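You operate a simulated robot arm through the tools that you are given. There is no shell and no other tool.

You run a simulated robot arm. Do the job below in one go: nothing can be reset, and whatever is moved stays where it is left.

Task
Measure one level cup of rice into the cooker's pot and shut the rice bin.
Fine: use the blue cup and stand it back where it was; the cooker stays off. Set down upright: blue measuring cup.

The check looks at the end state, three seconds after you hand in, the way a careful person would. Anything else that was tipped, shoved, dropped, spilled or broken makes it a failure.

Robot
A 6-joint arm with a two-finger gripper, fixed in place. Base frame: the origin is on the floor under the middle of its stand, x ahead of it, y to its left, z up. Readings come in mm, degrees, newtons and seconds.
It reaches about 1572 mm from its shoulder. Its first joint turns from -166.0 to 166.0 degrees. Payload 2.45 kg.
The TCP is the grasp point between the finger pads, 20 mm short of the fingertips. In the tool frame z runs along the fingers and y along their closing line. The gripper opens to 140 mm; its body begins 168 mm behind the TCP.
Orientation is that of the tool frame in the base frame, as a unit quaternion [x, y, z, w]. With the fingers straight down and closing along the base's y, the tool's x points along the base's -x, its y along +y and its z along -z.

Tools
- The arm moves only by the tool play_rows. Its argument "plan" is one flat list of numbers, 7 for each row, row after row: the shift along the tool's x, y, z in units of 400 mm (1.0 is 400 mm), then the turn, a rotation vector about the tool's x, y, z in units of 90 degrees (1.0 is 90 degrees), then the finger opening in mm, from 0 to 140. In form: [tx, ty, tz, wx, wy, wz, grip, tx, ty, tz, wx, wy, wz, grip, ...]. A call has 1 to 20 rows; each row is the pose to reach, as a shift and turn from the pose commanded when the call began, along the tool's axes at that moment. A call with a number of a shift or a turn outside -1 to 1 is refused whole. A row lasts 0.2 s, in which the tool goes at most 50 mm and 8.6 degrees; a call with a longer step from one row to the next is refused whole, and so is a gripper value outside its range. A pose out of reach is approached as far as the arm can. The call stops where the force on the tool passes 40 N (or 10 N more than at its start, if that is more) or the arm is blocked; 0.2 s more then pass. Each finger travels about 45 mm/s and halts on what it meets, pressing with about 32 N; the grip force reading is that of the motor and also rises with nothing between the fingers. The clock runs only during rows and for 0.2 s after the last one: add rows that repeat a pose to give the fingers time. The reply holds the time, the measured pose of the TCP, the force on the tool along the base axes, the opening and the grip force, in the units named above and with some noise, with the torque about the TCP (base axes, N m) and any sound that the robot's microphone picked up, and new pictures: "pictures" is both (left out), scene, wrist or none.
- Cameras (640 x 400 px; columns grow to the right, rows downward): "scene" is fixed at [49.6, -652.7, 1433.9]; the picture's right is [0.56, -0.83, 0.00], its down [-0.43, -0.29, -0.86] and it looks along [0.71, 0.48, -0.51] (base axes); focal length 362 px, centre (320, 200). "wrist" rides on the gripper at [78, 11, -209] in the tool frame; the picture's right is [-0.14, 0.99, 0.00], its down [-0.92, -0.13, -0.37] and it looks along [-0.37, -0.05, 0.93] (tool axes); focal length 280 px, centre (320, 200). There is no depth. A picture from a camera that has moved, and an enlarged one, comes with that camera's place and axes in the base frame and with its lens.
- close_up(camera, box): a new picture of the part [left, top, right, bottom] of that camera's present view, enlarged. It takes no simulated time.
- close_job(): hands the job in; it is judged then, once.

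Places have to be worked out from the pictures, the camera data and where the tool is seen. Open the gripper and draw the arm clear of the work before you hand the job in, unless the task says otherwise.

The tools are called after "Emit:" by a JSON object that holds its "op" and its "data". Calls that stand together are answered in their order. play_rows: Moves the arm, as the interface text tells. Its arguments: {"type":"object","properties":{"plan":{"type":"array"},"pictures":{"type":"string","enum":["both","scene","wrist","none"]}},"required":["plan"]} The other tools are called the same way: close_up (camera, box) takes an enlarged picture of a part of a camera's view; close_job () hands the job in.

At the start:

```text
t: 0.0
position: [893.0, 161.6, 1079.1]
orientation: [0.0, 1.0, 0.0, 0.0]
wrist_force: [0.2, 1.1, -0.3]
ft_torque: [0.03, 0.02, 0.01]
finger_gap: 140.2
gripper_force: 0.1
```

scene: 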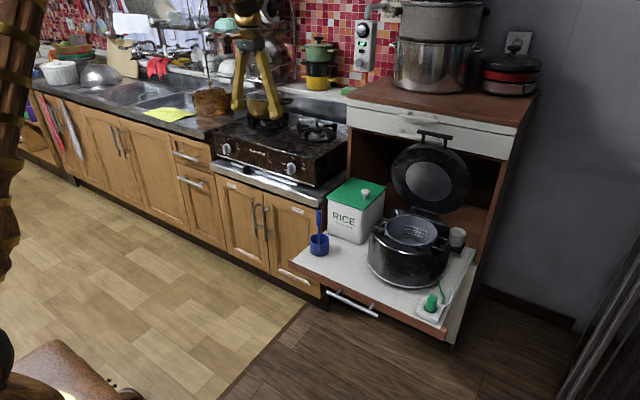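
wrist: 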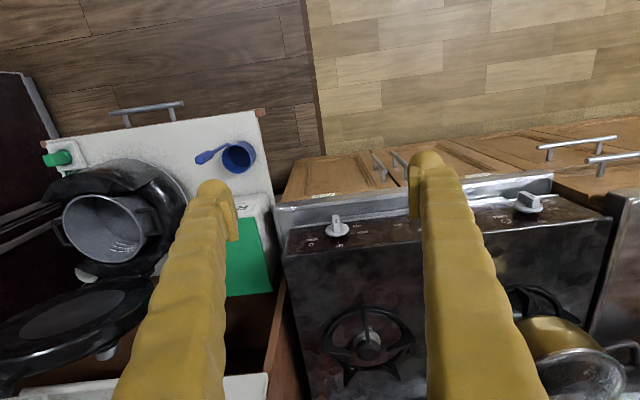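

The scene shows a rice bin (green lid with a knob), a blue cup with a handle, and an open cooker with a pot on a pull-out shelf. I'll enlarge these areas before moving.

Emit:
{"op": "close_up", "data": {"camera": "scene", "box": [280, 120, 480, 340]}}

Emit:
{"op": "close_up", "data": {"camera": "wrist", "box": [0, 80, 320, 400]}}

Emit:
{"op": "close_up", "data": {"camera": "scene", "box": [295, 170, 395, 270]}}

```text
1.82 times, centred on (380, 230) of scene
camera zoom: at [49.6, -652.7, 1433.9], right [0.56, -0.83, 0.0], down [-0.43, -0.29, -0.86], along [0.71, 0.48, -0.51], focal length 658 px, centre (211, 146)
```

zoom: 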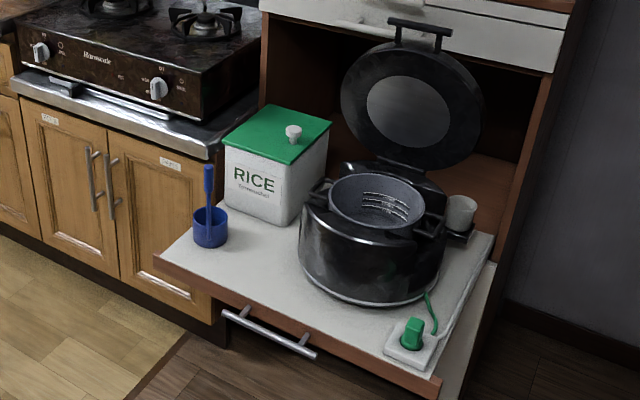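

```text
1.25 times, centred on (160, 240) of wrist
camera zoom: at [816.4, 171.7, 1289.2], right [0.14, 0.99, 0.0], down [0.92, -0.13, 0.37], along [0.37, -0.05, -0.93], focal length 350 px, centre (520, 150)
```

zoom: 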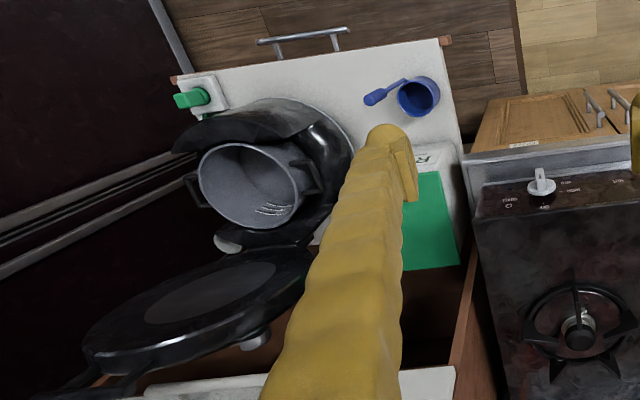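

```text
4.00 times, centred on (345, 220) of scene
camera zoom: at [49.6, -652.7, 1433.9], right [0.56, -0.83, 0.0], down [-0.43, -0.29, -0.86], along [0.71, 0.48, -0.51], focal length 1449 px, centre (220, 120)
```

zoom: 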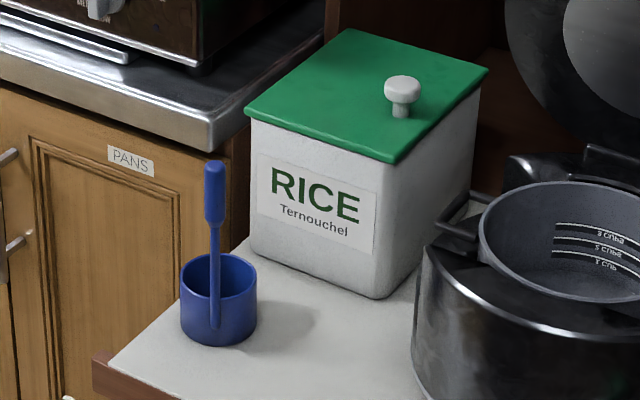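

The cup stands at about (947, -45) on the shelf with its rim near z 617 and an upright handle reaching about z 770. The bin lid spans roughly x 1055–1258, y -168–0 at z ≈ 732, and the pot centre is near (1041, -353, 725). I'll slide sideways so the wrist camera sees the bin between the fingers.

Emit:
{"op": "play_rows", "data": {"plan": [0, -0.104, 0, 0, 0, 0, 140, 0, -0.208, 0, 0, 0, 0, 140, 0, -0.312, 0, 0, 0, 0, 140, 0, -0.416, 0, 0, 0, 0, 140, 0, -0.52, 0, 0, 0, 0, 140, 0, -0.52, 0, 0, 0, 0, 140], "pictures": "both"}}

```text
t: 1.4
position: [891.7, -46.8, 1079.1]
orientation: [0.0, 1.0, 0.0, 0.0]
wrist_force: [0.1, -0.2, -0.6]
ft_torque: [0.04, 0.0, -0.01]
finger_gap: 140.2
gripper_force: 0.1
camera wrist: at [815.4, -36.2, 1288.9], right [0.14, 0.99, 0.0], down [0.92, -0.13, 0.37], along [0.37, -0.05, -0.93], focal length 280 px, centre (320, 200)
```

scene: 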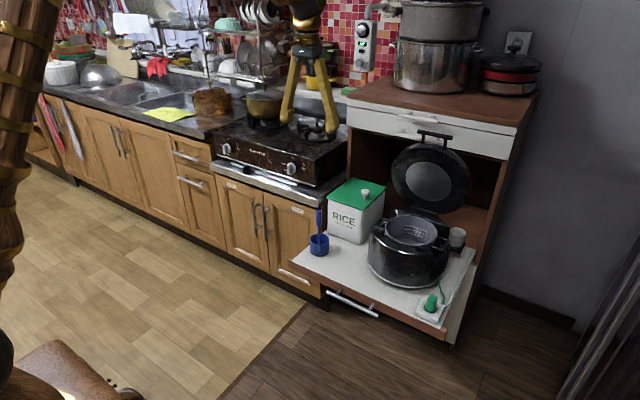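
wrist: 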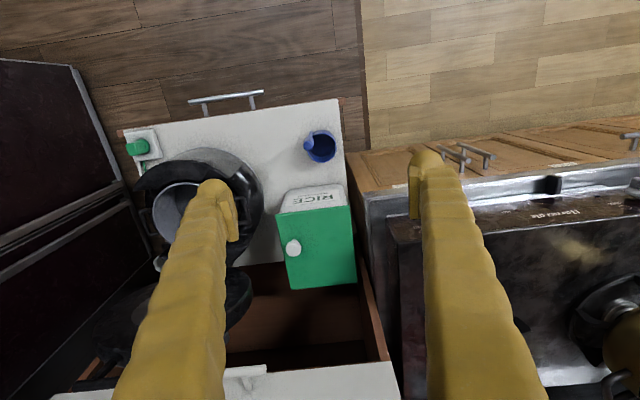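

The bin is visible now between the fingers. I'll enlarge it to see the knob, any hinge, and the cup.

Emit:
{"op": "close_up", "data": {"camera": "wrist", "box": [230, 110, 400, 310]}}

Emit:
{"op": "close_up", "data": {"camera": "scene", "box": [320, 170, 390, 250]}}

Emit:
{"op": "close_up", "data": {"camera": "scene", "box": [350, 130, 490, 330]}}

```text
2.00 times, centred on (315, 210) of wrist
camera zoom: at [815.4, -36.2, 1288.9], right [0.14, 0.99, 0.0], down [0.92, -0.13, 0.37], along [0.37, -0.05, -0.93], focal length 561 px, centre (330, 180)
```

zoom: 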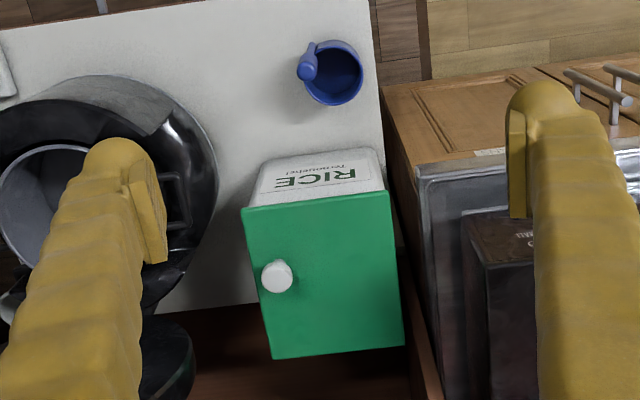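

```text
5.00 times, centred on (355, 210) of scene
camera zoom: at [49.6, -652.7, 1433.9], right [0.56, -0.83, 0.0], down [-0.43, -0.29, -0.86], along [0.71, 0.48, -0.51], focal length 1811 px, centre (145, 150)
```

zoom: 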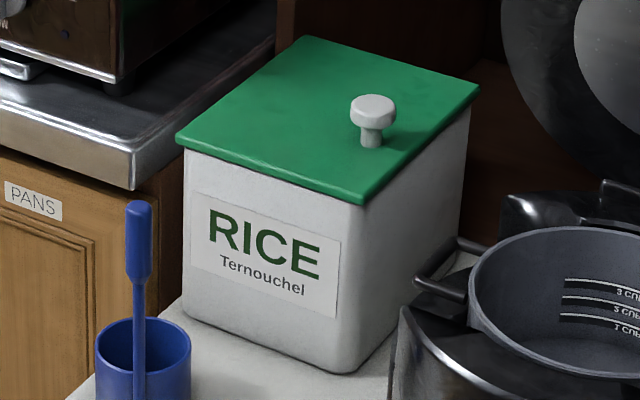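

```text
2.00 times, centred on (420, 230) of scene
camera zoom: at [49.6, -652.7, 1433.9], right [0.56, -0.83, 0.0], down [-0.43, -0.29, -0.86], along [0.71, 0.48, -0.51], focal length 724 px, centre (120, 140)
```

zoom: 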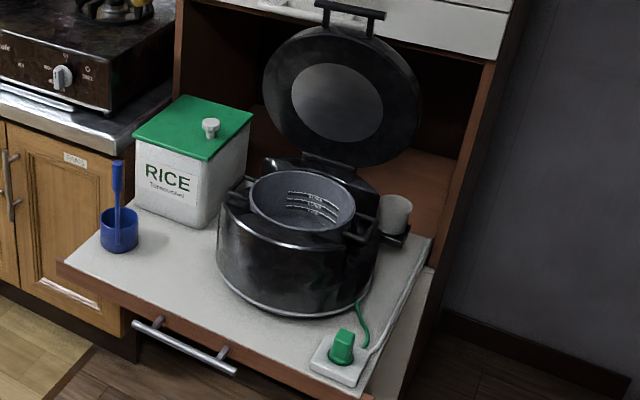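

The lid is axis-aligned (x ≈ 1057–1259, y ≈ -167 to -7), and the knob is off-centre at about (1126, -134) with its head near z 770. I'll rotate the tool 90° so the fingers close along x and the camera sits on the +y side, away from the open cooker lid. Then I'll hover above the knob.

Emit:
{"op": "play_rows", "data": {"plan": [-0.053, -0.0196, 0.037, 0, 0, 0.0909, 100, -0.107, -0.0392, 0.074, 0, 0, 0.1818, 100, -0.16, -0.0588, 0.111, 0, 0, 0.2727, 100, -0.214, -0.0784, 0.148, 0, 0, 0.3636, 100, -0.267, -0.098, 0.185, 0, 0, 0.4545, 100, -0.321, -0.1175, 0.222, 0, 0, 0.5454, 100, -0.374, -0.137, 0.259, 0, 0, 0.6363, 100, -0.428, -0.157, 0.296, 0, 0, 0.7272, 100, -0.481, -0.176, 0.333, 0, 0, 0.8181, 100, -0.535, -0.196, 0.37, 0, 0, 0.909, 100, -0.588, -0.2155, 0.4, 0, 0, 1.0, 100, -0.588, -0.2155, 0.4, 0, 0, 1.0, 100], "pictures": "both"}}

```text
t: 4.0
position: [1129.0, -134.0, 920.5]
orientation: [0.708, 0.706, 0.0, 0.0]
wrist_force: [0.5, 0.2, 0.2]
ft_torque: [0.02, 0.01, -0.01]
finger_gap: 100.3
gripper_force: 0.1
camera wrist: at [1140.4, -56.2, 1130.1], right [0.99, -0.14, 0.0], down [-0.13, -0.92, 0.37], along [-0.05, -0.36, -0.93], focal length 280 px, centre (320, 200)
```

scene: 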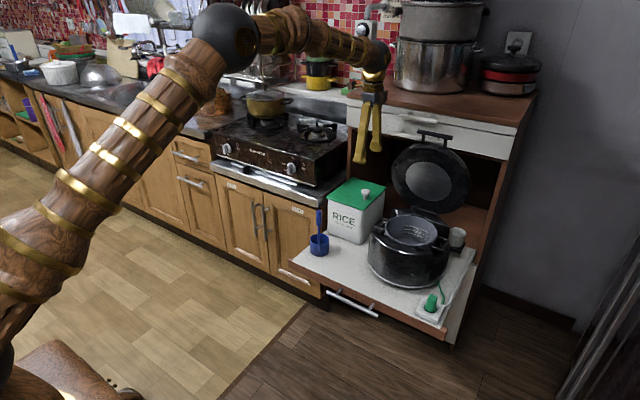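
wrist: 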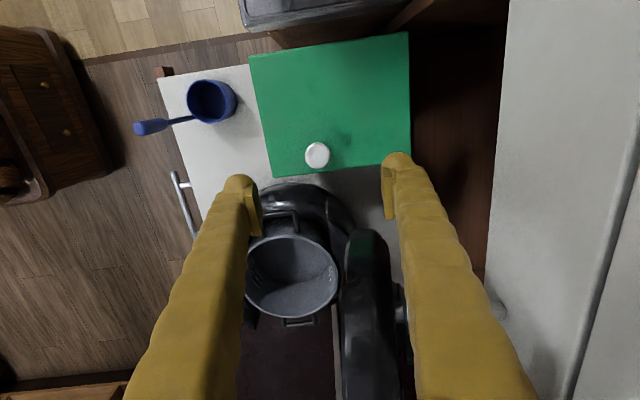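

The new view confirms the knob at about (1126, -131), head between z ≈ 755 and 773. The cabinet's drawer front is at x ≈ 1237 with its lower edge at z ≈ 968, so a straight descent is clear. I'll go down to z ≈ 764 and close on the knob head.

Emit:
{"op": "play_rows", "data": {"plan": [0.001, -0.001, 0.08, 0, 0, 0, 100, 0.002, -0.002, 0.16, 0, 0, 0, 100, 0.003, -0.004, 0.24, 0, 0, 0, 90, 0.004, -0.005, 0.32, 0, 0, 0, 80, 0.005, -0.006, 0.37, 0, 0, 0, 80, 0.005, -0.006, 0.39, 0, 0, 0, 80, 0.005, -0.006, 0.39, 0, 0, 0, 60, 0.005, -0.006, 0.39, 0, 0, 0, 40, 0.005, -0.006, 0.39, 0, 0, 0, 20, 0.005, -0.006, 0.39, 0, 0, 0, 20, 0.005, -0.006, 0.39, 0, 0, 0, 20], "pictures": "both"}}

```text
t: 6.4
position: [1125.7, -132.3, 764.0]
orientation: [0.707, 0.707, -0.001, 0.0]
wrist_force: [-6.6, 0.8, -0.3]
ft_torque: [-0.44, 0.49, 0.01]
finger_gap: 29.8
gripper_force: 31.7
camera wrist: at [1138.1, -53.6, 973.3], right [0.99, -0.14, 0.0], down [-0.13, -0.92, 0.37], along [-0.05, -0.37, -0.93], focal length 280 px, centre (320, 200)
```

scene: 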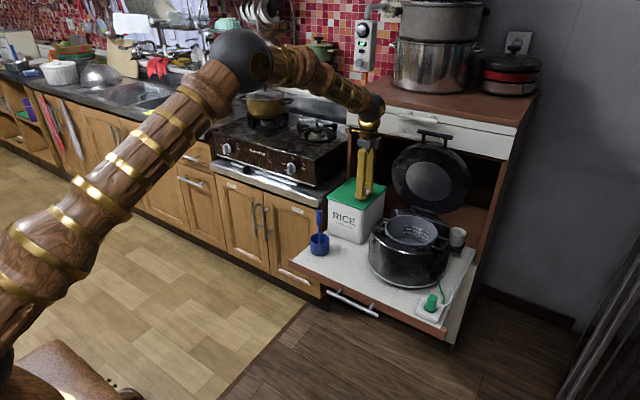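
wrist: 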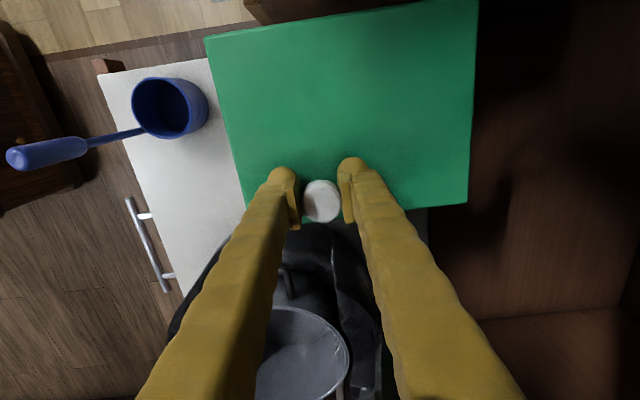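

The knob is held at a 29.8 mm gap. I'll lift about 10 mm slowly and read the force to learn whether the lid is hinged, and on which edge.

Emit:
{"op": "play_rows", "data": {"plan": [0, 0, -0.006, 0, 0, 0, 20, 0, 0, -0.012, 0, 0, 0, 20, 0, 0, -0.018, 0, 0, 0, 20, 0, 0, -0.025, 0, 0, 0, 20, 0, 0, -0.025, 0, 0, 0, 20], "pictures": "both"}}

Emit:
{"op": "close_up", "data": {"camera": "scene", "box": [320, 165, 400, 250]}}

```text
t: 7.6
position: [1124.8, -130.7, 772.8]
orientation: [0.707, 0.707, 0.0, 0.0]
wrist_force: [-3.7, 7.1, 0.7]
ft_torque: [-0.72, 0.5, 0.13]
finger_gap: 30.1
gripper_force: 32.0
camera wrist: at [1138.5, -53.0, 983.4], right [0.99, -0.14, 0.0], down [-0.13, -0.92, 0.37], along [-0.05, -0.36, -0.93], focal length 280 px, centre (320, 200)
```

scene: 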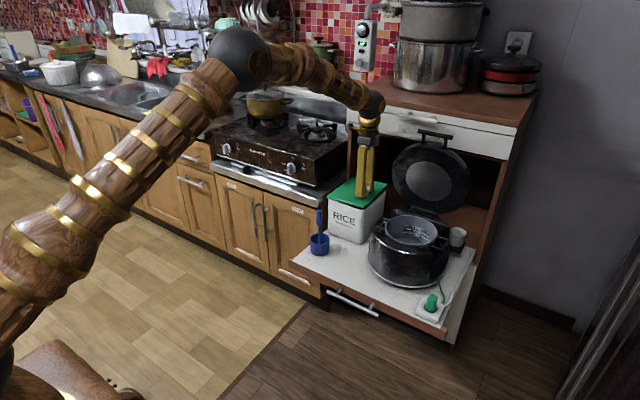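
wrist: 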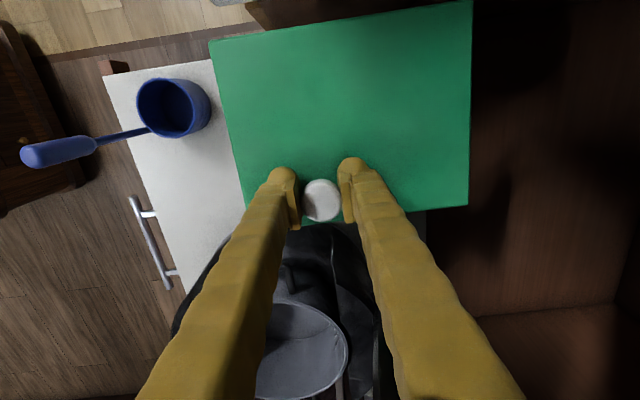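

```text
4.71 times, centred on (360, 208) of scene
camera zoom: at [49.6, -652.7, 1433.9], right [0.56, -0.83, 0.0], down [-0.43, -0.29, -0.86], along [0.71, 0.48, -0.51], focal length 1704 px, centre (132, 165)
```

zoom: 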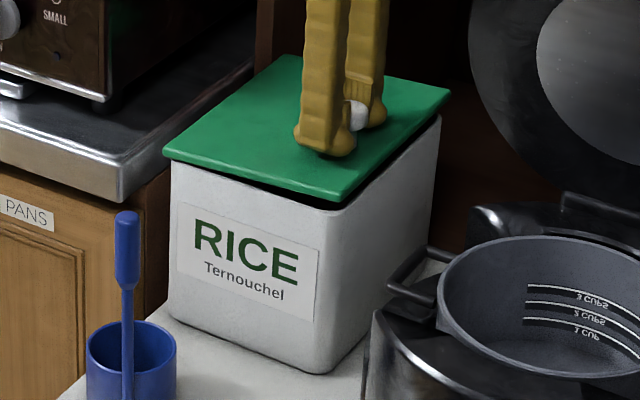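

The lid tilts up with its +y edge staying down, so it is hinged along the +y edge (axis along x, near y ≈ -7, z ≈ 730). I'll follow the arc about that hinge to roughly 20° and watch the force.

Emit:
{"op": "play_rows", "data": {"plan": [0.017, 0, -0.028, 0, 0, 0, 20, 0.03, 0, -0.053, 0, 0, 0, 20, 0.0455, 0, -0.0765, 0, 0, 0, 20, 0.0455, 0, -0.0765, 0, 0, 0, 20], "pictures": "both"}}

Emit:
{"op": "close_up", "data": {"camera": "scene", "box": [320, 165, 400, 250]}}

```text
t: 8.6
position: [1127.0, -113.5, 805.5]
orientation: [0.707, 0.708, 0.0, 0.001]
wrist_force: [5.3, -15.3, 4.2]
ft_torque: [-0.67, -0.09, -0.06]
finger_gap: 31.3
gripper_force: 32.1
camera wrist: at [1138.7, -36.0, 1014.9], right [0.99, -0.14, 0.0], down [-0.13, -0.92, 0.37], along [-0.05, -0.37, -0.93], focal length 280 px, centre (320, 200)
```

scene: 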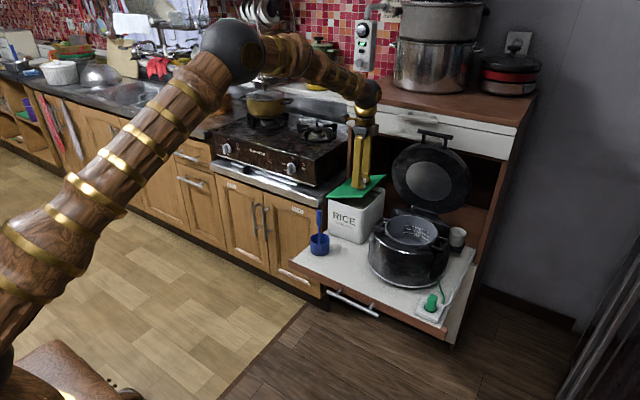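
wrist: 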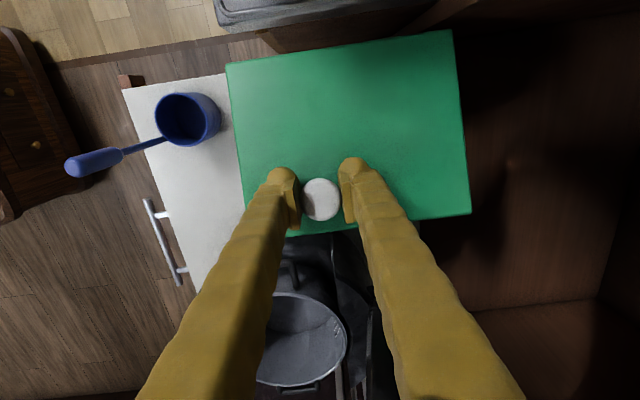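

```text
4.71 times, centred on (360, 208) of scene
camera zoom: at [49.6, -652.7, 1433.9], right [0.56, -0.83, 0.0], down [-0.43, -0.29, -0.86], along [0.71, 0.48, -0.51], focal length 1704 px, centre (132, 165)
```

zoom: 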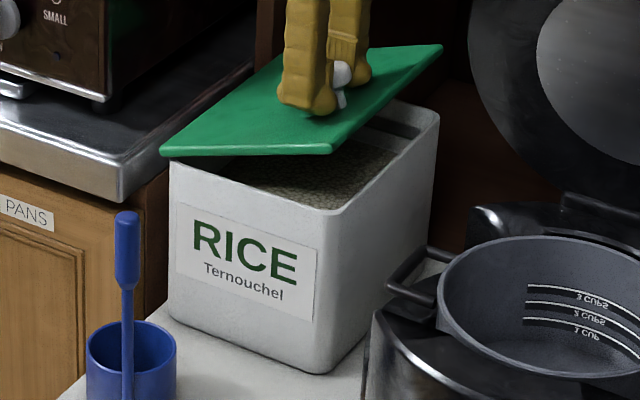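

The lid rises and rice shows inside. The force of -15 N in y means I'm slightly inside the true arc, so the hinge sits a bit higher than I assumed. I'll continue with a corrected arc in small steps.

Emit:
{"op": "play_rows", "data": {"plan": [0.001, 0, -0.012, 0, 0, 0, 20, 0.007, 0, -0.0255, 0, 0, 0, 20, 0.015, 0, -0.037, 0, 0, 0, 20, 0.024, 0, -0.0475, 0, 0, 0, 20], "pictures": "none"}}

```text
t: 9.6
position: [1127.5, -103.2, 822.6]
orientation: [0.706, 0.708, -0.001, 0.001]
wrist_force: [-6.2, 1.8, 0.5]
ft_torque: [-0.72, -0.02, -0.03]
finger_gap: 31.3
gripper_force: 32.3
```

The force is now near zero, so the corrected arc fits. I continue another 20° along it.

Emit:
{"op": "play_rows", "data": {"plan": [0.0188, 0, -0.0203, 0, 0, 0, 20, 0.039, 0, -0.039, 0, 0, 0, 20, 0.061, 0, -0.0558, 0, 0, 0, 20, 0.0843, 0, -0.0708, 0, 0, 0, 20], "pictures": "scene"}}

Emit:
{"op": "close_up", "data": {"camera": "scene", "box": [310, 150, 400, 250]}}

```text
t: 10.6
position: [1127.4, -69.1, 851.3]
orientation: [0.707, 0.707, 0.001, 0.0]
wrist_force: [-4.1, -6.1, -0.6]
ft_torque: [-0.74, 0.01, 0.02]
finger_gap: 31.3
gripper_force: 32.3
```

scene: 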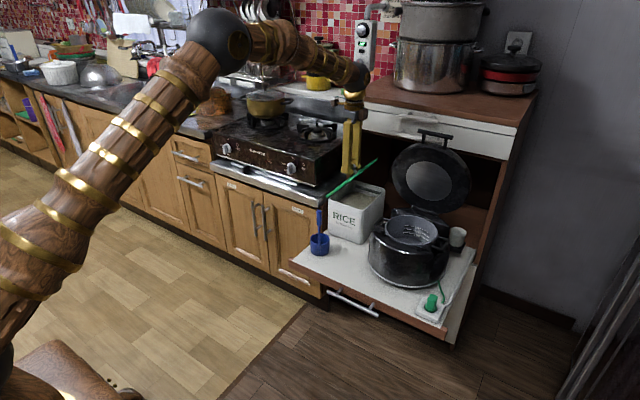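

```text
4.00 times, centred on (355, 200) of scene
camera zoom: at [49.6, -652.7, 1433.9], right [0.56, -0.83, 0.0], down [-0.43, -0.29, -0.86], along [0.71, 0.48, -0.51], focal length 1449 px, centre (180, 200)
```

zoom: 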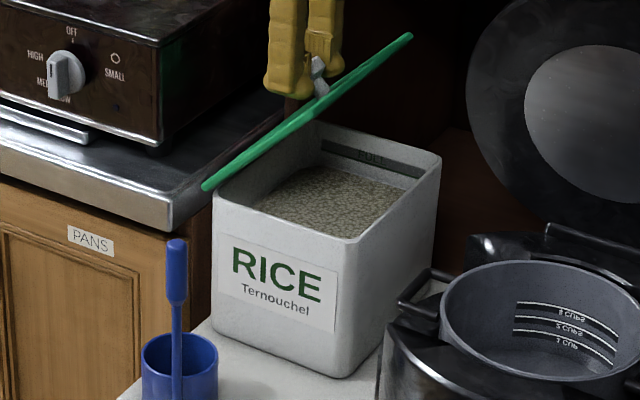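

The lid is at about 50° with moderate force, and the rice surface is visible roughly 60 mm below the rim. I continue along the arc.

Emit:
{"op": "play_rows", "data": {"plan": [0.0248, 0, -0.0128, 0, 0, 0, 20, 0.0503, 0, -0.0233, 0, 0, 0, 20, 0.0768, 0, -0.0318, 0, 0, 0, 20, 0.1038, 0, -0.0378, 0, 0, 0, 20], "pictures": "none"}}

```text
t: 11.6
position: [1126.2, -27.2, 866.9]
orientation: [0.707, 0.708, 0.001, 0.0]
wrist_force: [5.4, -5.8, 5.1]
ft_torque: [-0.67, -0.07, 0.03]
finger_gap: 31.5
gripper_force: 32.1
```

Force remains small (~6 N). I continue to bring the lid to about vertical.

Emit:
{"op": "play_rows", "data": {"plan": [0.0273, 0, -0.0085, 0, 0, 0, 20, 0.055, 0, -0.0098, 0, 0, 0, 20, 0.0828, 0, -0.0085, 0, 0, 0, 20, 0.11, 0, -0.005, 0, 0, 0, 20], "pictures": "both"}}

Emit:
{"op": "close_up", "data": {"camera": "scene", "box": [310, 120, 400, 250]}}

```text
t: 12.6
position: [1126.0, 17.0, 868.0]
orientation: [0.707, 0.707, 0.0, -0.001]
wrist_force: [-6.0, -4.1, 4.3]
ft_torque: [-0.72, 0.09, 0.06]
finger_gap: 31.4
gripper_force: 31.6
camera wrist: at [1137.9, 94.1, 1078.9], right [0.99, -0.14, 0.0], down [-0.13, -0.92, 0.37], along [-0.05, -0.36, -0.93], focal length 280 px, centre (320, 200)
```

scene: 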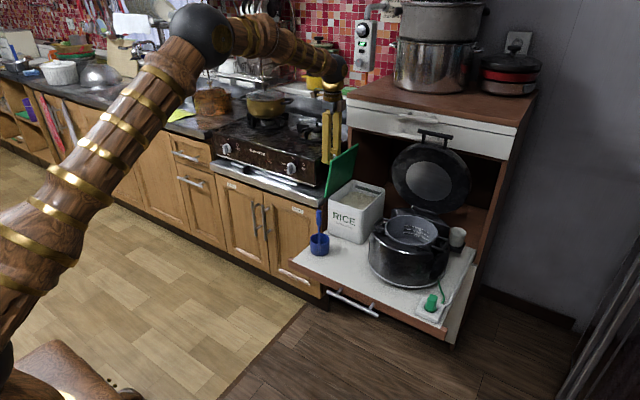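
wrist: 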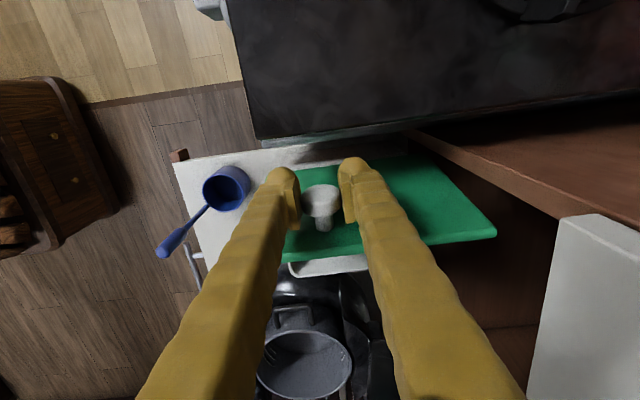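

```text
3.08 times, centred on (355, 185) of scene
camera zoom: at [49.6, -652.7, 1433.9], right [0.56, -0.83, 0.0], down [-0.43, -0.29, -0.86], along [0.71, 0.48, -0.51], focal length 1114 px, centre (212, 246)
```

zoom: 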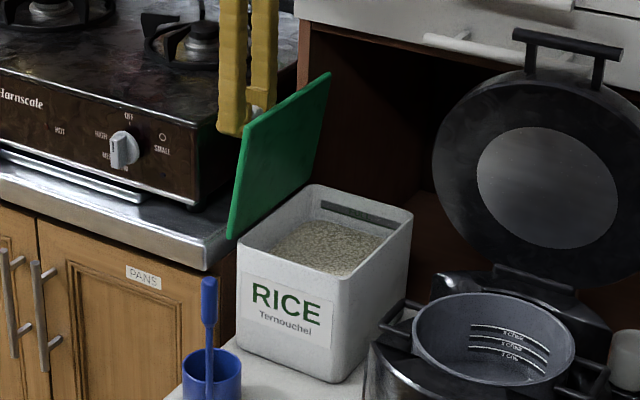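

The lid is about 7° short of vertical. The stove's side is near y ≈ 68 with its top at z ≈ 870, so I shouldn't bring the fingers past y ≈ 45. I'll continue in small steps and watch for a hinge stop.

Emit:
{"op": "play_rows", "data": {"plan": [0.0135, 0, 0.003, 0, 0, 0, 20, 0.027, 0, 0.006, 0, 0, 0, 20, 0.0405, 0, 0.01, 0, 0, 0, 20, 0.0535, 0, 0.0145, 0, 0, 0, 20, 0.0535, 0, 0.0145, 0, 0, 0, 20], "pictures": "both"}}

Emit:
{"op": "close_up", "data": {"camera": "scene", "box": [310, 120, 400, 250]}}

```text
t: 13.8
position: [1127.2, 37.2, 864.6]
orientation: [0.707, 0.707, 0.0, 0.001]
wrist_force: [-0.9, -1.3, 11.5]
ft_torque: [-0.61, -0.01, 0.03]
finger_gap: 31.1
gripper_force: 32.0
camera wrist: at [1138.3, 115.2, 1073.1], right [0.99, -0.14, 0.0], down [-0.13, -0.92, 0.37], along [-0.05, -0.36, -0.93], focal length 280 px, centre (320, 200)
```

scene: 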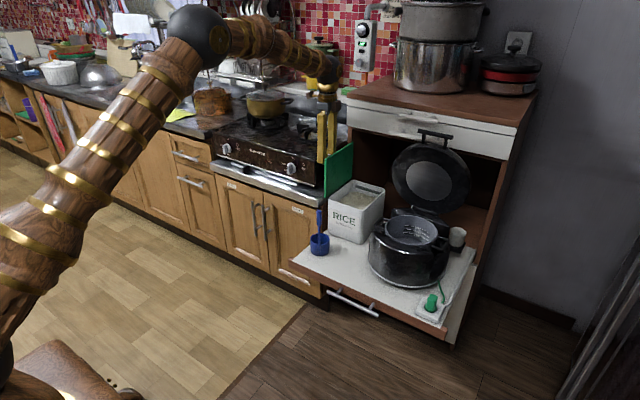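
wrist: 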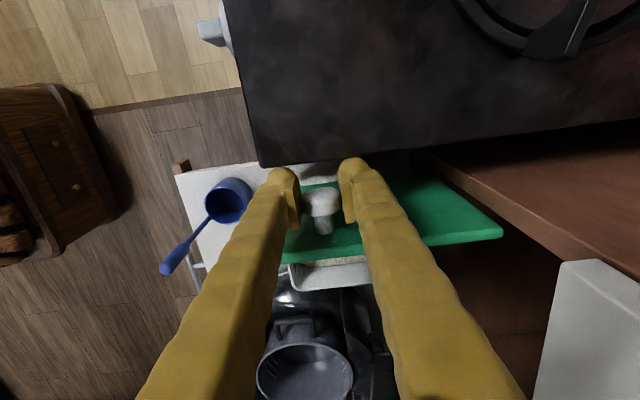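

```text
3.08 times, centred on (355, 185) of scene
camera zoom: at [49.6, -652.7, 1433.9], right [0.56, -0.83, 0.0], down [-0.43, -0.29, -0.86], along [0.71, 0.48, -0.51], focal length 1114 px, centre (212, 246)
```

zoom: 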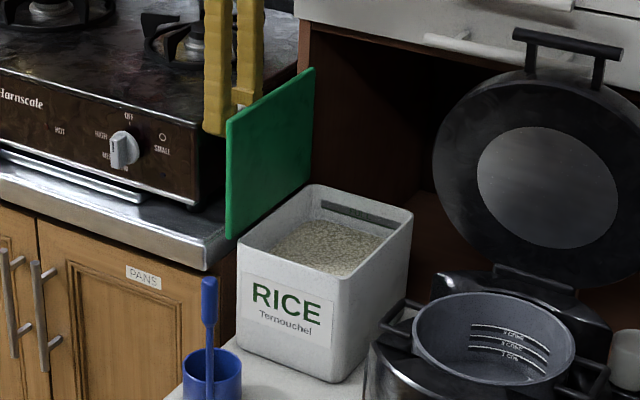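

The lid is at about 93°, just past vertical, and the 11 N upward push means I should rise about 3 mm. I'll move a little further to y ≈ 42, then open the fingers and check that the lid stays open.

Emit:
{"op": "play_rows", "data": {"plan": [0.0, 0, -0.007, 0, 0, 0, 20, 0.007, 0, -0.006, 0, 0, 0, 20, 0.013, 0, -0.005, 0, 0, 0, 20, 0.013, 0, -0.005, 0, 0, 0, 20], "pictures": "none"}}

```text
t: 14.8
position: [1125.7, 41.1, 863.5]
orientation: [0.707, 0.707, 0.0, 0.0]
wrist_force: [-1.9, -7.7, 0.0]
ft_torque: [0.19, 0.07, -0.21]
finger_gap: 31.3
gripper_force: 32.5
```

Force is now -7.7 N in y, which could be a hinge stop or a light touch on the stove. I'll look before releasing.

Emit:
{"op": "close_up", "data": {"camera": "wrist", "box": [200, 110, 440, 290]}}

Emit:
{"op": "close_up", "data": {"camera": "scene", "box": [310, 100, 390, 200]}}

```text
2.22 times, centred on (320, 200) of wrist
camera zoom: at [1138.0, 120.0, 1072.8], right [0.99, -0.14, 0.0], down [-0.13, -0.92, 0.37], along [-0.05, -0.37, -0.93], focal length 623 px, centre (320, 200)
```

zoom: 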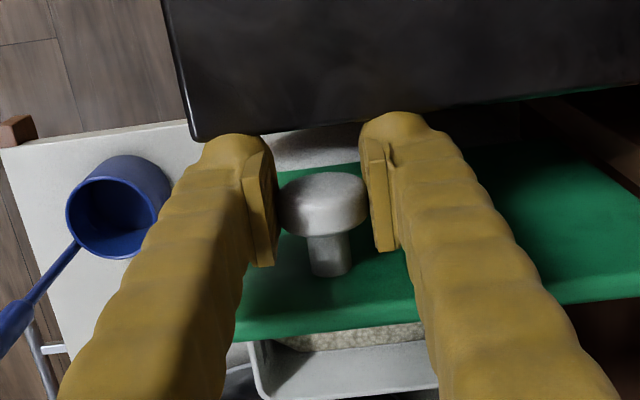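

```text
4.00 times, centred on (350, 150) of scene
camera zoom: at [49.6, -652.7, 1433.9], right [0.56, -0.83, 0.0], down [-0.43, -0.29, -0.86], along [0.71, 0.48, -0.51], focal length 1449 px, centre (200, 400)
```

zoom: 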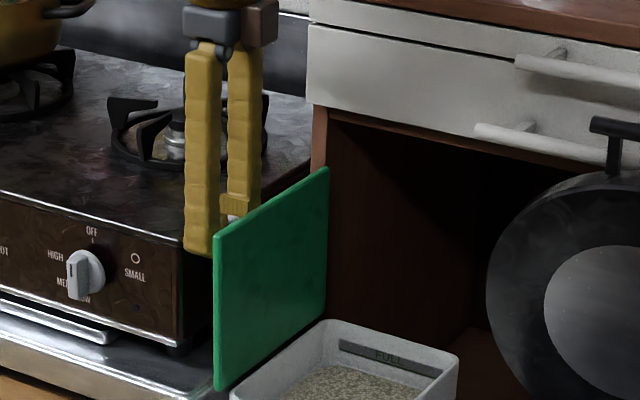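

The fingertips are very near the stove edge, so I go no further. I open the fingers here and see whether the lid stays.

Emit:
{"op": "play_rows", "data": {"plan": [-0.002, 0, 0, 0, 0, 0, 36, -0.004, 0, 0, 0, 0, 0, 44, -0.006, 0, 0, 0, 0, 0, 56, -0.006, 0, 0, 0, 0, 0, 70, -0.006, 0, 0, 0, 0, 0, 70], "pictures": "both"}}

Emit:
{"op": "close_up", "data": {"camera": "scene", "box": [310, 120, 400, 250]}}

```text
t: 16.0
position: [1125.5, 39.5, 864.7]
orientation: [0.707, 0.707, 0.0, 0.0]
wrist_force: [-0.8, -0.7, 0.1]
ft_torque: [-0.01, -0.03, -0.03]
finger_gap: 69.9
gripper_force: 0.1
camera wrist: at [1138.1, 118.0, 1074.8], right [0.99, -0.14, 0.0], down [-0.13, -0.92, 0.37], along [-0.05, -0.37, -0.93], focal length 280 px, centre (320, 200)
```

scene: 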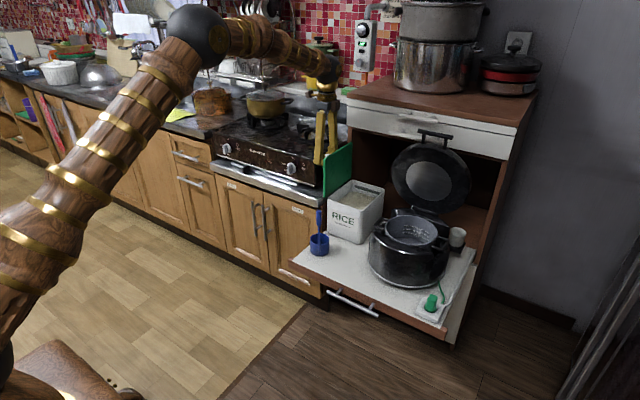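
wrist: 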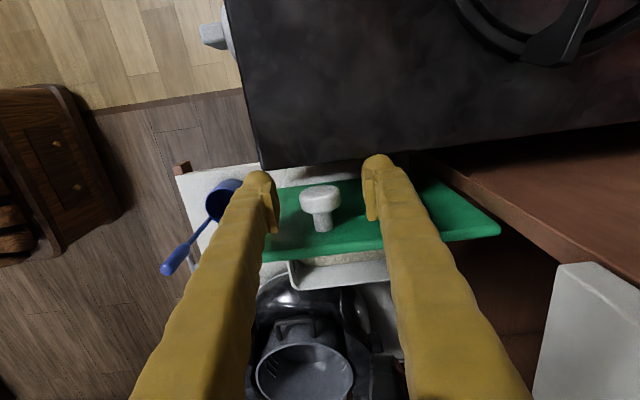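

```text
3.08 times, centred on (355, 185) of scene
camera zoom: at [49.6, -652.7, 1433.9], right [0.56, -0.83, 0.0], down [-0.43, -0.29, -0.86], along [0.71, 0.48, -0.51], focal length 1114 px, centre (212, 246)
```

zoom: 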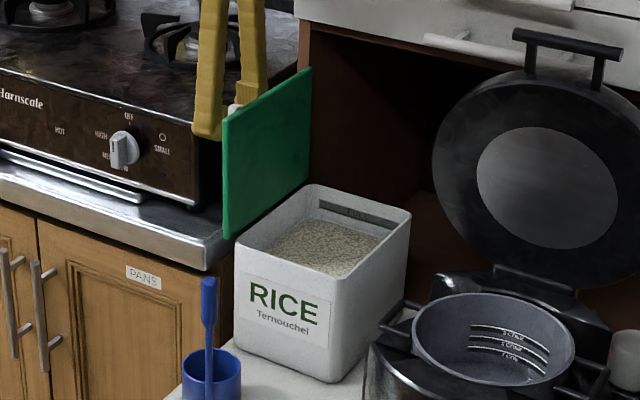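

The lid rests open by itself, a few degrees past vertical. I'll raise the gripper straight up off the knob and look into the bin.

Emit:
{"op": "play_rows", "data": {"plan": [0, 0, -0.08, 0, 0, 0, 80, 0, 0, -0.17, 0, 0, 0, 80, 0, 0, -0.26, 0, 0, 0, 100, 0, 0, -0.34, 0, 0, 0, 120, 0, 0, -0.34, 0, 0, 0, 140], "pictures": "both"}}

Emit:
{"op": "close_up", "data": {"camera": "scene", "box": [310, 130, 400, 250]}}

Emit:
{"op": "close_up", "data": {"camera": "wrist", "box": [140, 130, 400, 320]}}

```text
t: 17.2
position: [1125.6, 41.1, 1001.2]
orientation: [0.707, 0.707, 0.0, 0.0]
wrist_force: [0.1, 0.0, -0.6]
ft_torque: [0.01, 0.01, 0.01]
finger_gap: 140.1
gripper_force: 0.1
camera wrist: at [1137.8, 118.0, 1211.0], right [0.99, -0.14, 0.0], down [-0.13, -0.92, 0.37], along [-0.05, -0.37, -0.93], focal length 280 px, centre (320, 200)
```

scene: 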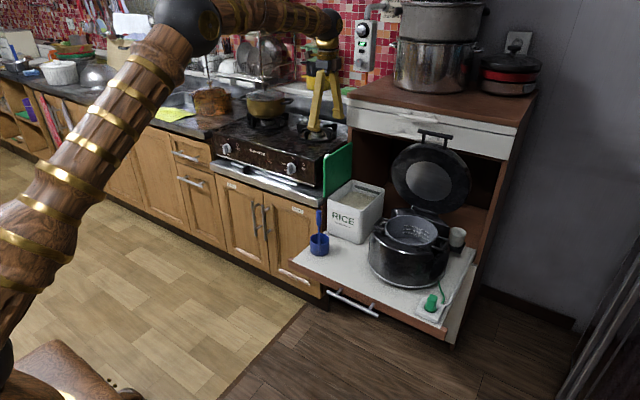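
wrist: 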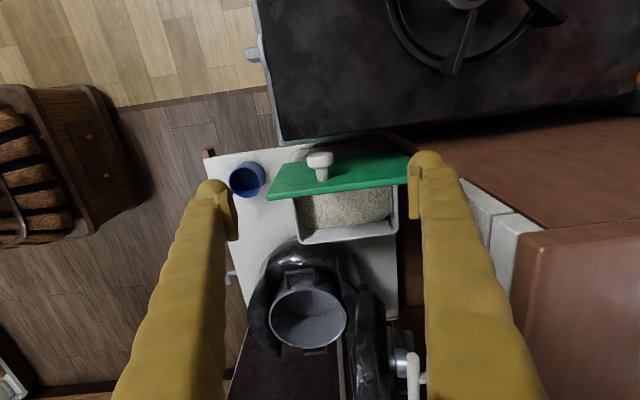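

```text
3.33 times, centred on (355, 190) of scene
camera zoom: at [49.6, -652.7, 1433.9], right [0.56, -0.83, 0.0], down [-0.43, -0.29, -0.86], along [0.71, 0.48, -0.51], focal length 1207 px, centre (203, 233)
```

zoom: 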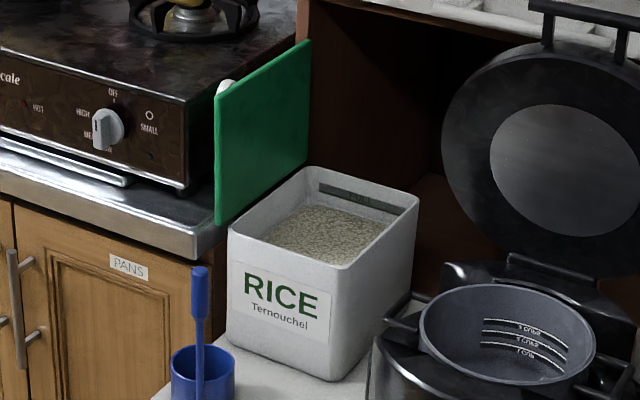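

```text
2.11 times, centred on (270, 225) of wrist
camera zoom: at [1137.8, 118.0, 1211.0], right [0.99, -0.14, 0.0], down [-0.13, -0.92, 0.37], along [-0.05, -0.37, -0.93], focal length 590 px, centre (425, 147)
```

zoom: 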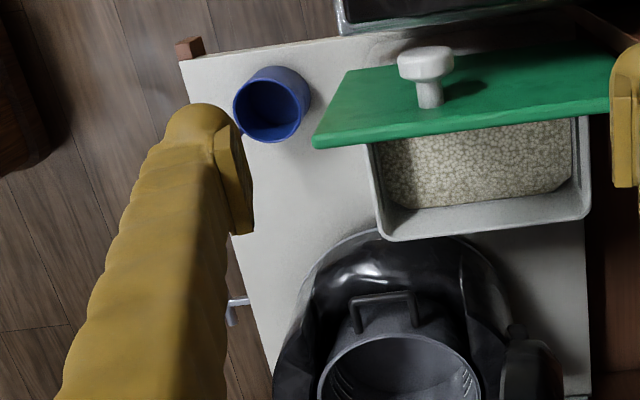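

The bin interior is clear to reach and the lid holds. Next I retreat toward the robot while turning the tool horizontal (fingers pointing +x, camera above), so I can grip the cup's upright handle from the side and later roll the tool to pour.

Emit:
{"op": "play_rows", "data": {"plan": [-0.0308, -0.1014, 0, -0.0513, 0.0513, 0.0513, 140, -0.0617, -0.2028, 0, -0.1026, 0.1026, 0.1026, 120, -0.0925, -0.3042, 0, -0.154, 0.154, 0.154, 100, -0.1233, -0.4056, 0, -0.2053, 0.2053, 0.2053, 80, -0.1542, -0.5069, 0, -0.2566, 0.2566, 0.2566, 70, -0.185, -0.6083, 0, -0.3079, 0.3079, 0.3079, 70, -0.2158, -0.7097, 0, -0.3592, 0.3592, 0.3592, 70, -0.2467, -0.8111, 0.0628, -0.4106, 0.4106, 0.4106, 70, -0.2775, -0.9125, 0.1256, -0.4619, 0.4619, 0.4619, 70, -0.2775, -0.9125, 0.1884, -0.5132, 0.5132, 0.5132, 70, -0.2775, -0.9125, 0.2513, -0.5645, 0.5645, 0.5645, 70, -0.2775, -0.9125, 0.3141, -0.6158, 0.6158, 0.6158, 70, -0.2775, -0.9125, 0.3769, -0.6672, 0.6672, 0.6672, 70, -0.2775, -0.9125, 0.4397, -0.7185, 0.7185, 0.7185, 70, -0.2775, -0.9125, 0.5025, -0.7698, 0.7698, 0.7698, 70, -0.2775, -0.9125, 0.5025, -0.7698, 0.7698, 0.7698, 70], "pictures": "both"}}

```text
t: 20.6
position: [775.9, -96.3, 789.0]
orientation: [0.706, 0.011, 0.708, -0.011]
wrist_force: [0.6, -0.3, -0.6]
ft_torque: [0.03, 0.02, -0.01]
finger_gap: 70.0
gripper_force: 0.0
out of reach, approached as far as the arm can: row 12, 13, 14, 15, 16
camera wrist: at [568.9, -113.4, 868.2], right [0.03, -0.99, -0.14], down [-0.37, 0.12, -0.92], along [0.93, 0.08, -0.36], focal length 280 px, centre (320, 200)
```

scene: 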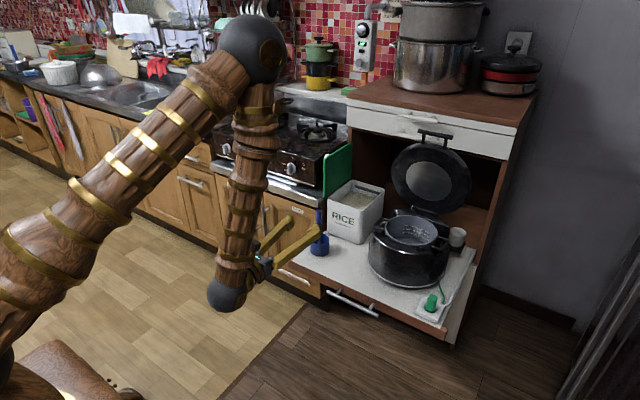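
wrist: 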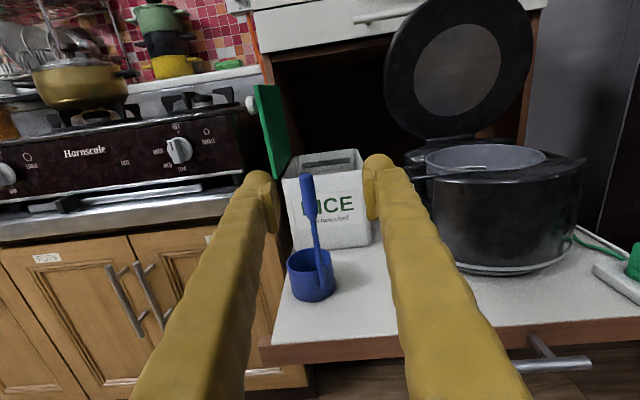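

The arm folded as far as it could near x ≈ 776, and the horizontal orientation is reached within about 2°. The view is very clear and the cup's handle is vertical near (907, -70). I'll zoom in on the cup.

Emit:
{"op": "close_up", "data": {"camera": "wrist", "box": [250, 140, 400, 320]}}

Emit:
{"op": "close_up", "data": {"camera": "scene", "box": [290, 190, 350, 270]}}

```text
2.22 times, centred on (325, 230) of wrist
camera zoom: at [568.9, -113.4, 868.2], right [0.03, -0.99, -0.14], down [-0.37, 0.12, -0.92], along [0.93, 0.08, -0.36], focal length 623 px, centre (309, 133)
```

zoom: 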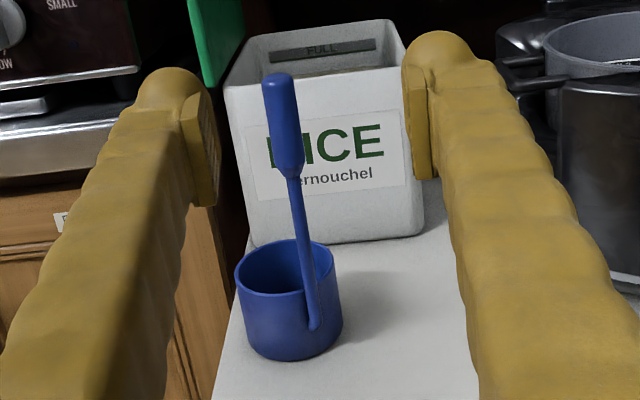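

```text
5.00 times, centred on (320, 230) of scene
camera zoom: at [49.6, -652.7, 1433.9], right [0.56, -0.83, 0.0], down [-0.43, -0.29, -0.86], along [0.71, 0.48, -0.51], focal length 1811 px, centre (320, 50)
```

zoom: 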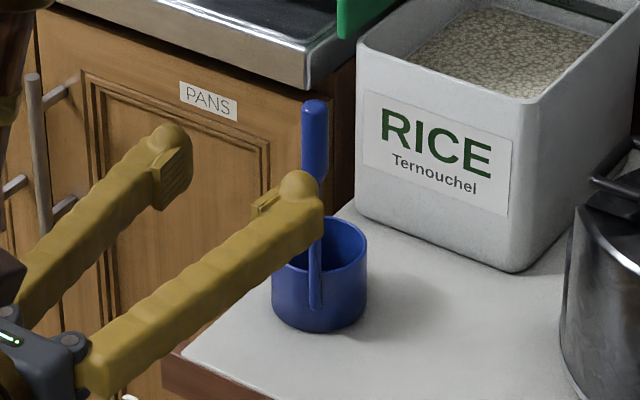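

The grip part of the handle spans z ≈ 710–774 at (908, -70). The cup centre is about (943, -50), radius 35, rim z ≈ 620, shelf z ≈ 567. I move partway forward first to check how the commanded pose resolves after the reach limit.

Emit:
{"op": "play_rows", "data": {"plan": [-0.036, 0, 0.04375, 0, 0, 0, 70, -0.0725, 0, 0.0875, 0, 0, 0, 70, -0.1087, 0, 0.131, 0, 0, 0, 70, -0.145, 0, 0.175, 0, 0, 0, 70, -0.145, 0, 0.175, 0, 0, 0, 70], "pictures": "none"}}

```text
t: 21.8
position: [841.3, -115.2, 731.5]
orientation: [0.706, 0.011, 0.708, -0.011]
wrist_force: [-0.4, -0.2, -1.2]
ft_torque: [0.01, 0.0, -0.01]
finger_gap: 70.1
gripper_force: 0.0
out of reach, approached as far as the arm can: row 1, 2, 3, 4, 5
```

The arm is limited in this configuration: the tool must point at least about 9° to the left of the arm's own plane. I'll yaw the tool about 15° toward +y, back off slightly, and see if the pose is then reached exactly.

Emit:
{"op": "play_rows", "data": {"plan": [0, 0, -0.03, 0.0833, 0, 0, 70, 0, 0, -0.05, 0.1667, 0, 0, 70, 0, 0, -0.05, 0.1667, 0, 0, 70], "pictures": "none"}}

```text
t: 22.6
position: [819.8, -115.6, 731.2]
orientation: [0.701, 0.092, 0.701, -0.092]
wrist_force: [-0.4, 0.4, 1.1]
ft_torque: [0.02, 0.02, -0.03]
finger_gap: 69.9
gripper_force: 0.1
```

That pose is reached exactly. Now I line the open fingers up with the handle, stopping about 67 mm short, and check the picture.

Emit:
{"op": "play_rows", "data": {"plan": [0.0134, -0.026, 0.0375, 0, 0, 0, 70, 0.0268, -0.0518, 0.075, 0, 0, 0, 70, 0.0268, -0.0518, 0.075, 0, 0, 0, 70], "pictures": "both"}}

```text
t: 23.4
position: [843.0, -88.2, 741.1]
orientation: [0.701, 0.092, 0.701, -0.092]
wrist_force: [0.1, -0.1, 0.5]
ft_torque: [-0.01, 0.01, 0.02]
finger_gap: 70.1
gripper_force: 0.1
camera wrist: at [645.9, -152.5, 821.1], right [0.26, -0.96, -0.14], down [-0.39, 0.03, -0.92], along [0.89, 0.29, -0.36], focal length 280 px, centre (320, 200)
```

scene: 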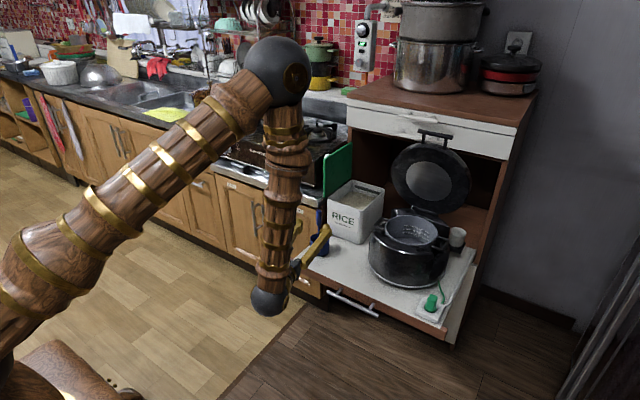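
wrist: 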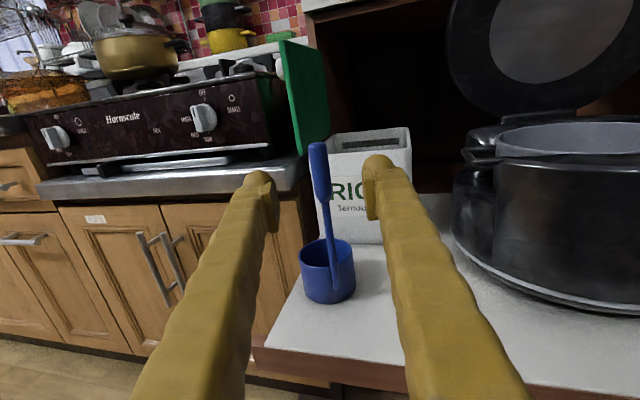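

The handle lines up with the approach axis within about 1 mm. I advance 67 mm and close on the grip.

Emit:
{"op": "play_rows", "data": {"plan": [0.002, 0, 0.056, 0, 0, 0, 70, 0.002, 0.001, 0.112, 0, 0, 0, 70, 0.002, 0.002, 0.168, 0, 0, 0, 70, 0.002, 0.002, 0.168, 0, 0, 0, 50, 0.002, 0.002, 0.168, 0, 0, 0, 30, 0.002, 0.002, 0.168, 0, 0, 0, 10, 0.002, 0.002, 0.168, 0, 0, 0, 5, 0.002, 0.002, 0.168, 0, 0, 0, 5], "pictures": "both"}}

Emit:
{"op": "close_up", "data": {"camera": "wrist", "box": [220, 120, 440, 320]}}

```text
t: 25.2
position: [909.0, -71.3, 743.3]
orientation: [0.701, 0.092, 0.701, -0.093]
wrist_force: [-0.7, 0.2, 0.1]
ft_torque: [-0.02, -0.01, -0.03]
finger_gap: 14.2
gripper_force: 31.9
camera wrist: at [710.9, -135.6, 822.3], right [0.26, -0.96, -0.14], down [-0.39, 0.03, -0.92], along [0.88, 0.29, -0.36], focal length 280 px, centre (320, 200)
```

scene: 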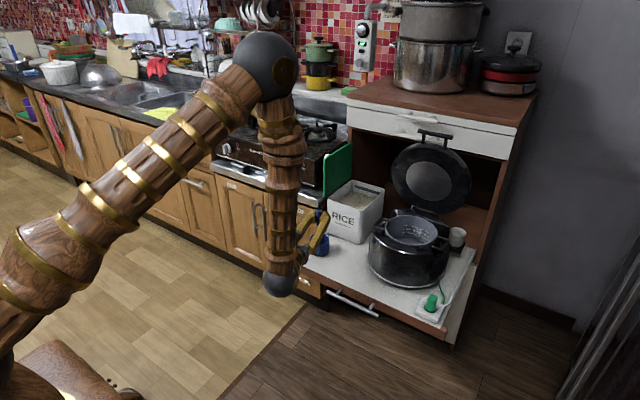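
wrist: 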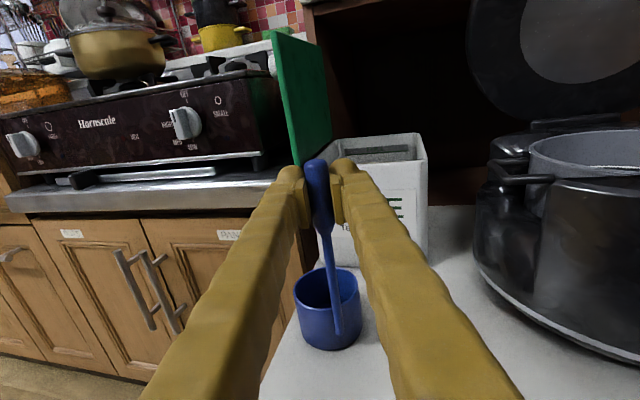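

```text
2.00 times, centred on (330, 220) of wrist
camera zoom: at [710.9, -135.6, 822.3], right [0.26, -0.96, -0.14], down [-0.39, 0.03, -0.92], along [0.88, 0.29, -0.36], focal length 561 px, centre (300, 160)
```

zoom: 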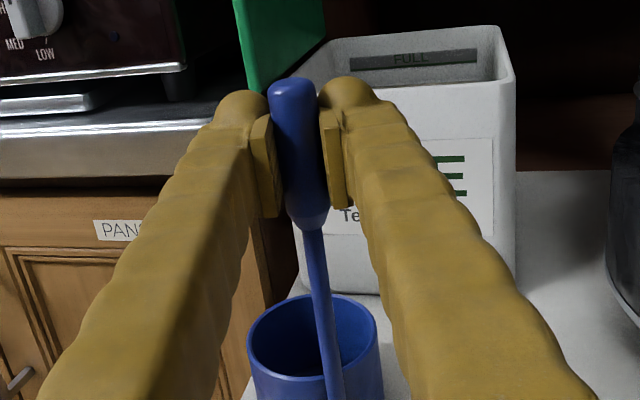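

The handle is gripped (14.2 mm gap) at TCP ≈ (908.7, -71.4, 742.5), which is the place to return the cup to. I lift straight up 208 mm and check that the cup comes along.

Emit:
{"op": "play_rows", "data": {"plan": [0.02, 0, 0, 0, 0, 0, 5, 0.07, 0, 0, 0, 0, 0, 5, 0.15, 0, 0, 0, 0, 0, 5, 0.24, 0, 0, 0, 0, 0, 5, 0.33, 0, 0, 0, 0, 0, 5, 0.43, 0, 0, 0, 0, 0, 5, 0.52, 0, 0, 0, 0, 0, 5, 0.52, 0, 0, 0, 0, 0, 5], "pictures": "both"}}

```text
t: 27.0
position: [907.6, -72.0, 950.6]
orientation: [0.701, 0.092, 0.701, -0.092]
wrist_force: [0.3, -0.3, -0.8]
ft_torque: [0.03, -0.02, 0.01]
finger_gap: 14.3
gripper_force: 32.0
camera wrist: at [710.5, -135.9, 1030.3], right [0.26, -0.96, -0.14], down [-0.39, 0.03, -0.92], along [0.88, 0.29, -0.36], focal length 280 px, centre (320, 200)
```

scene: 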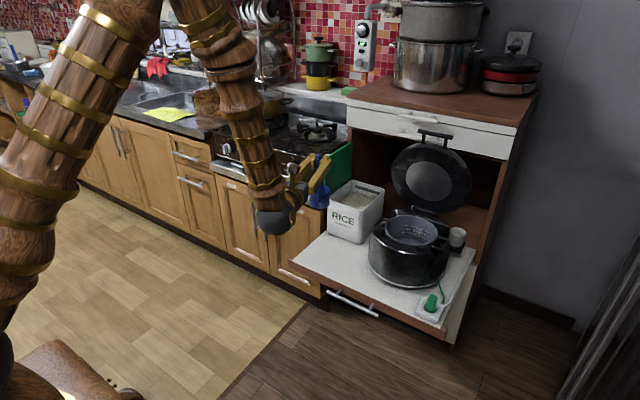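
wrist: 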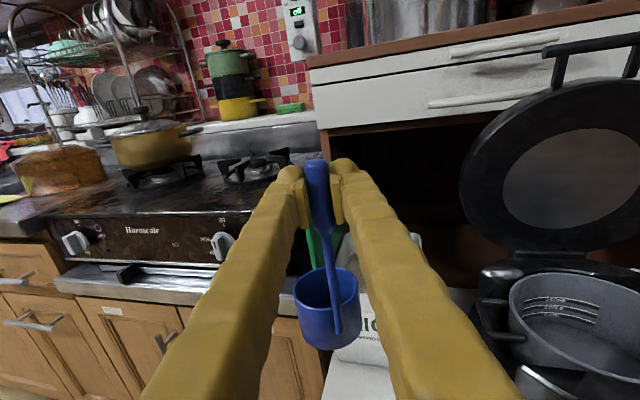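

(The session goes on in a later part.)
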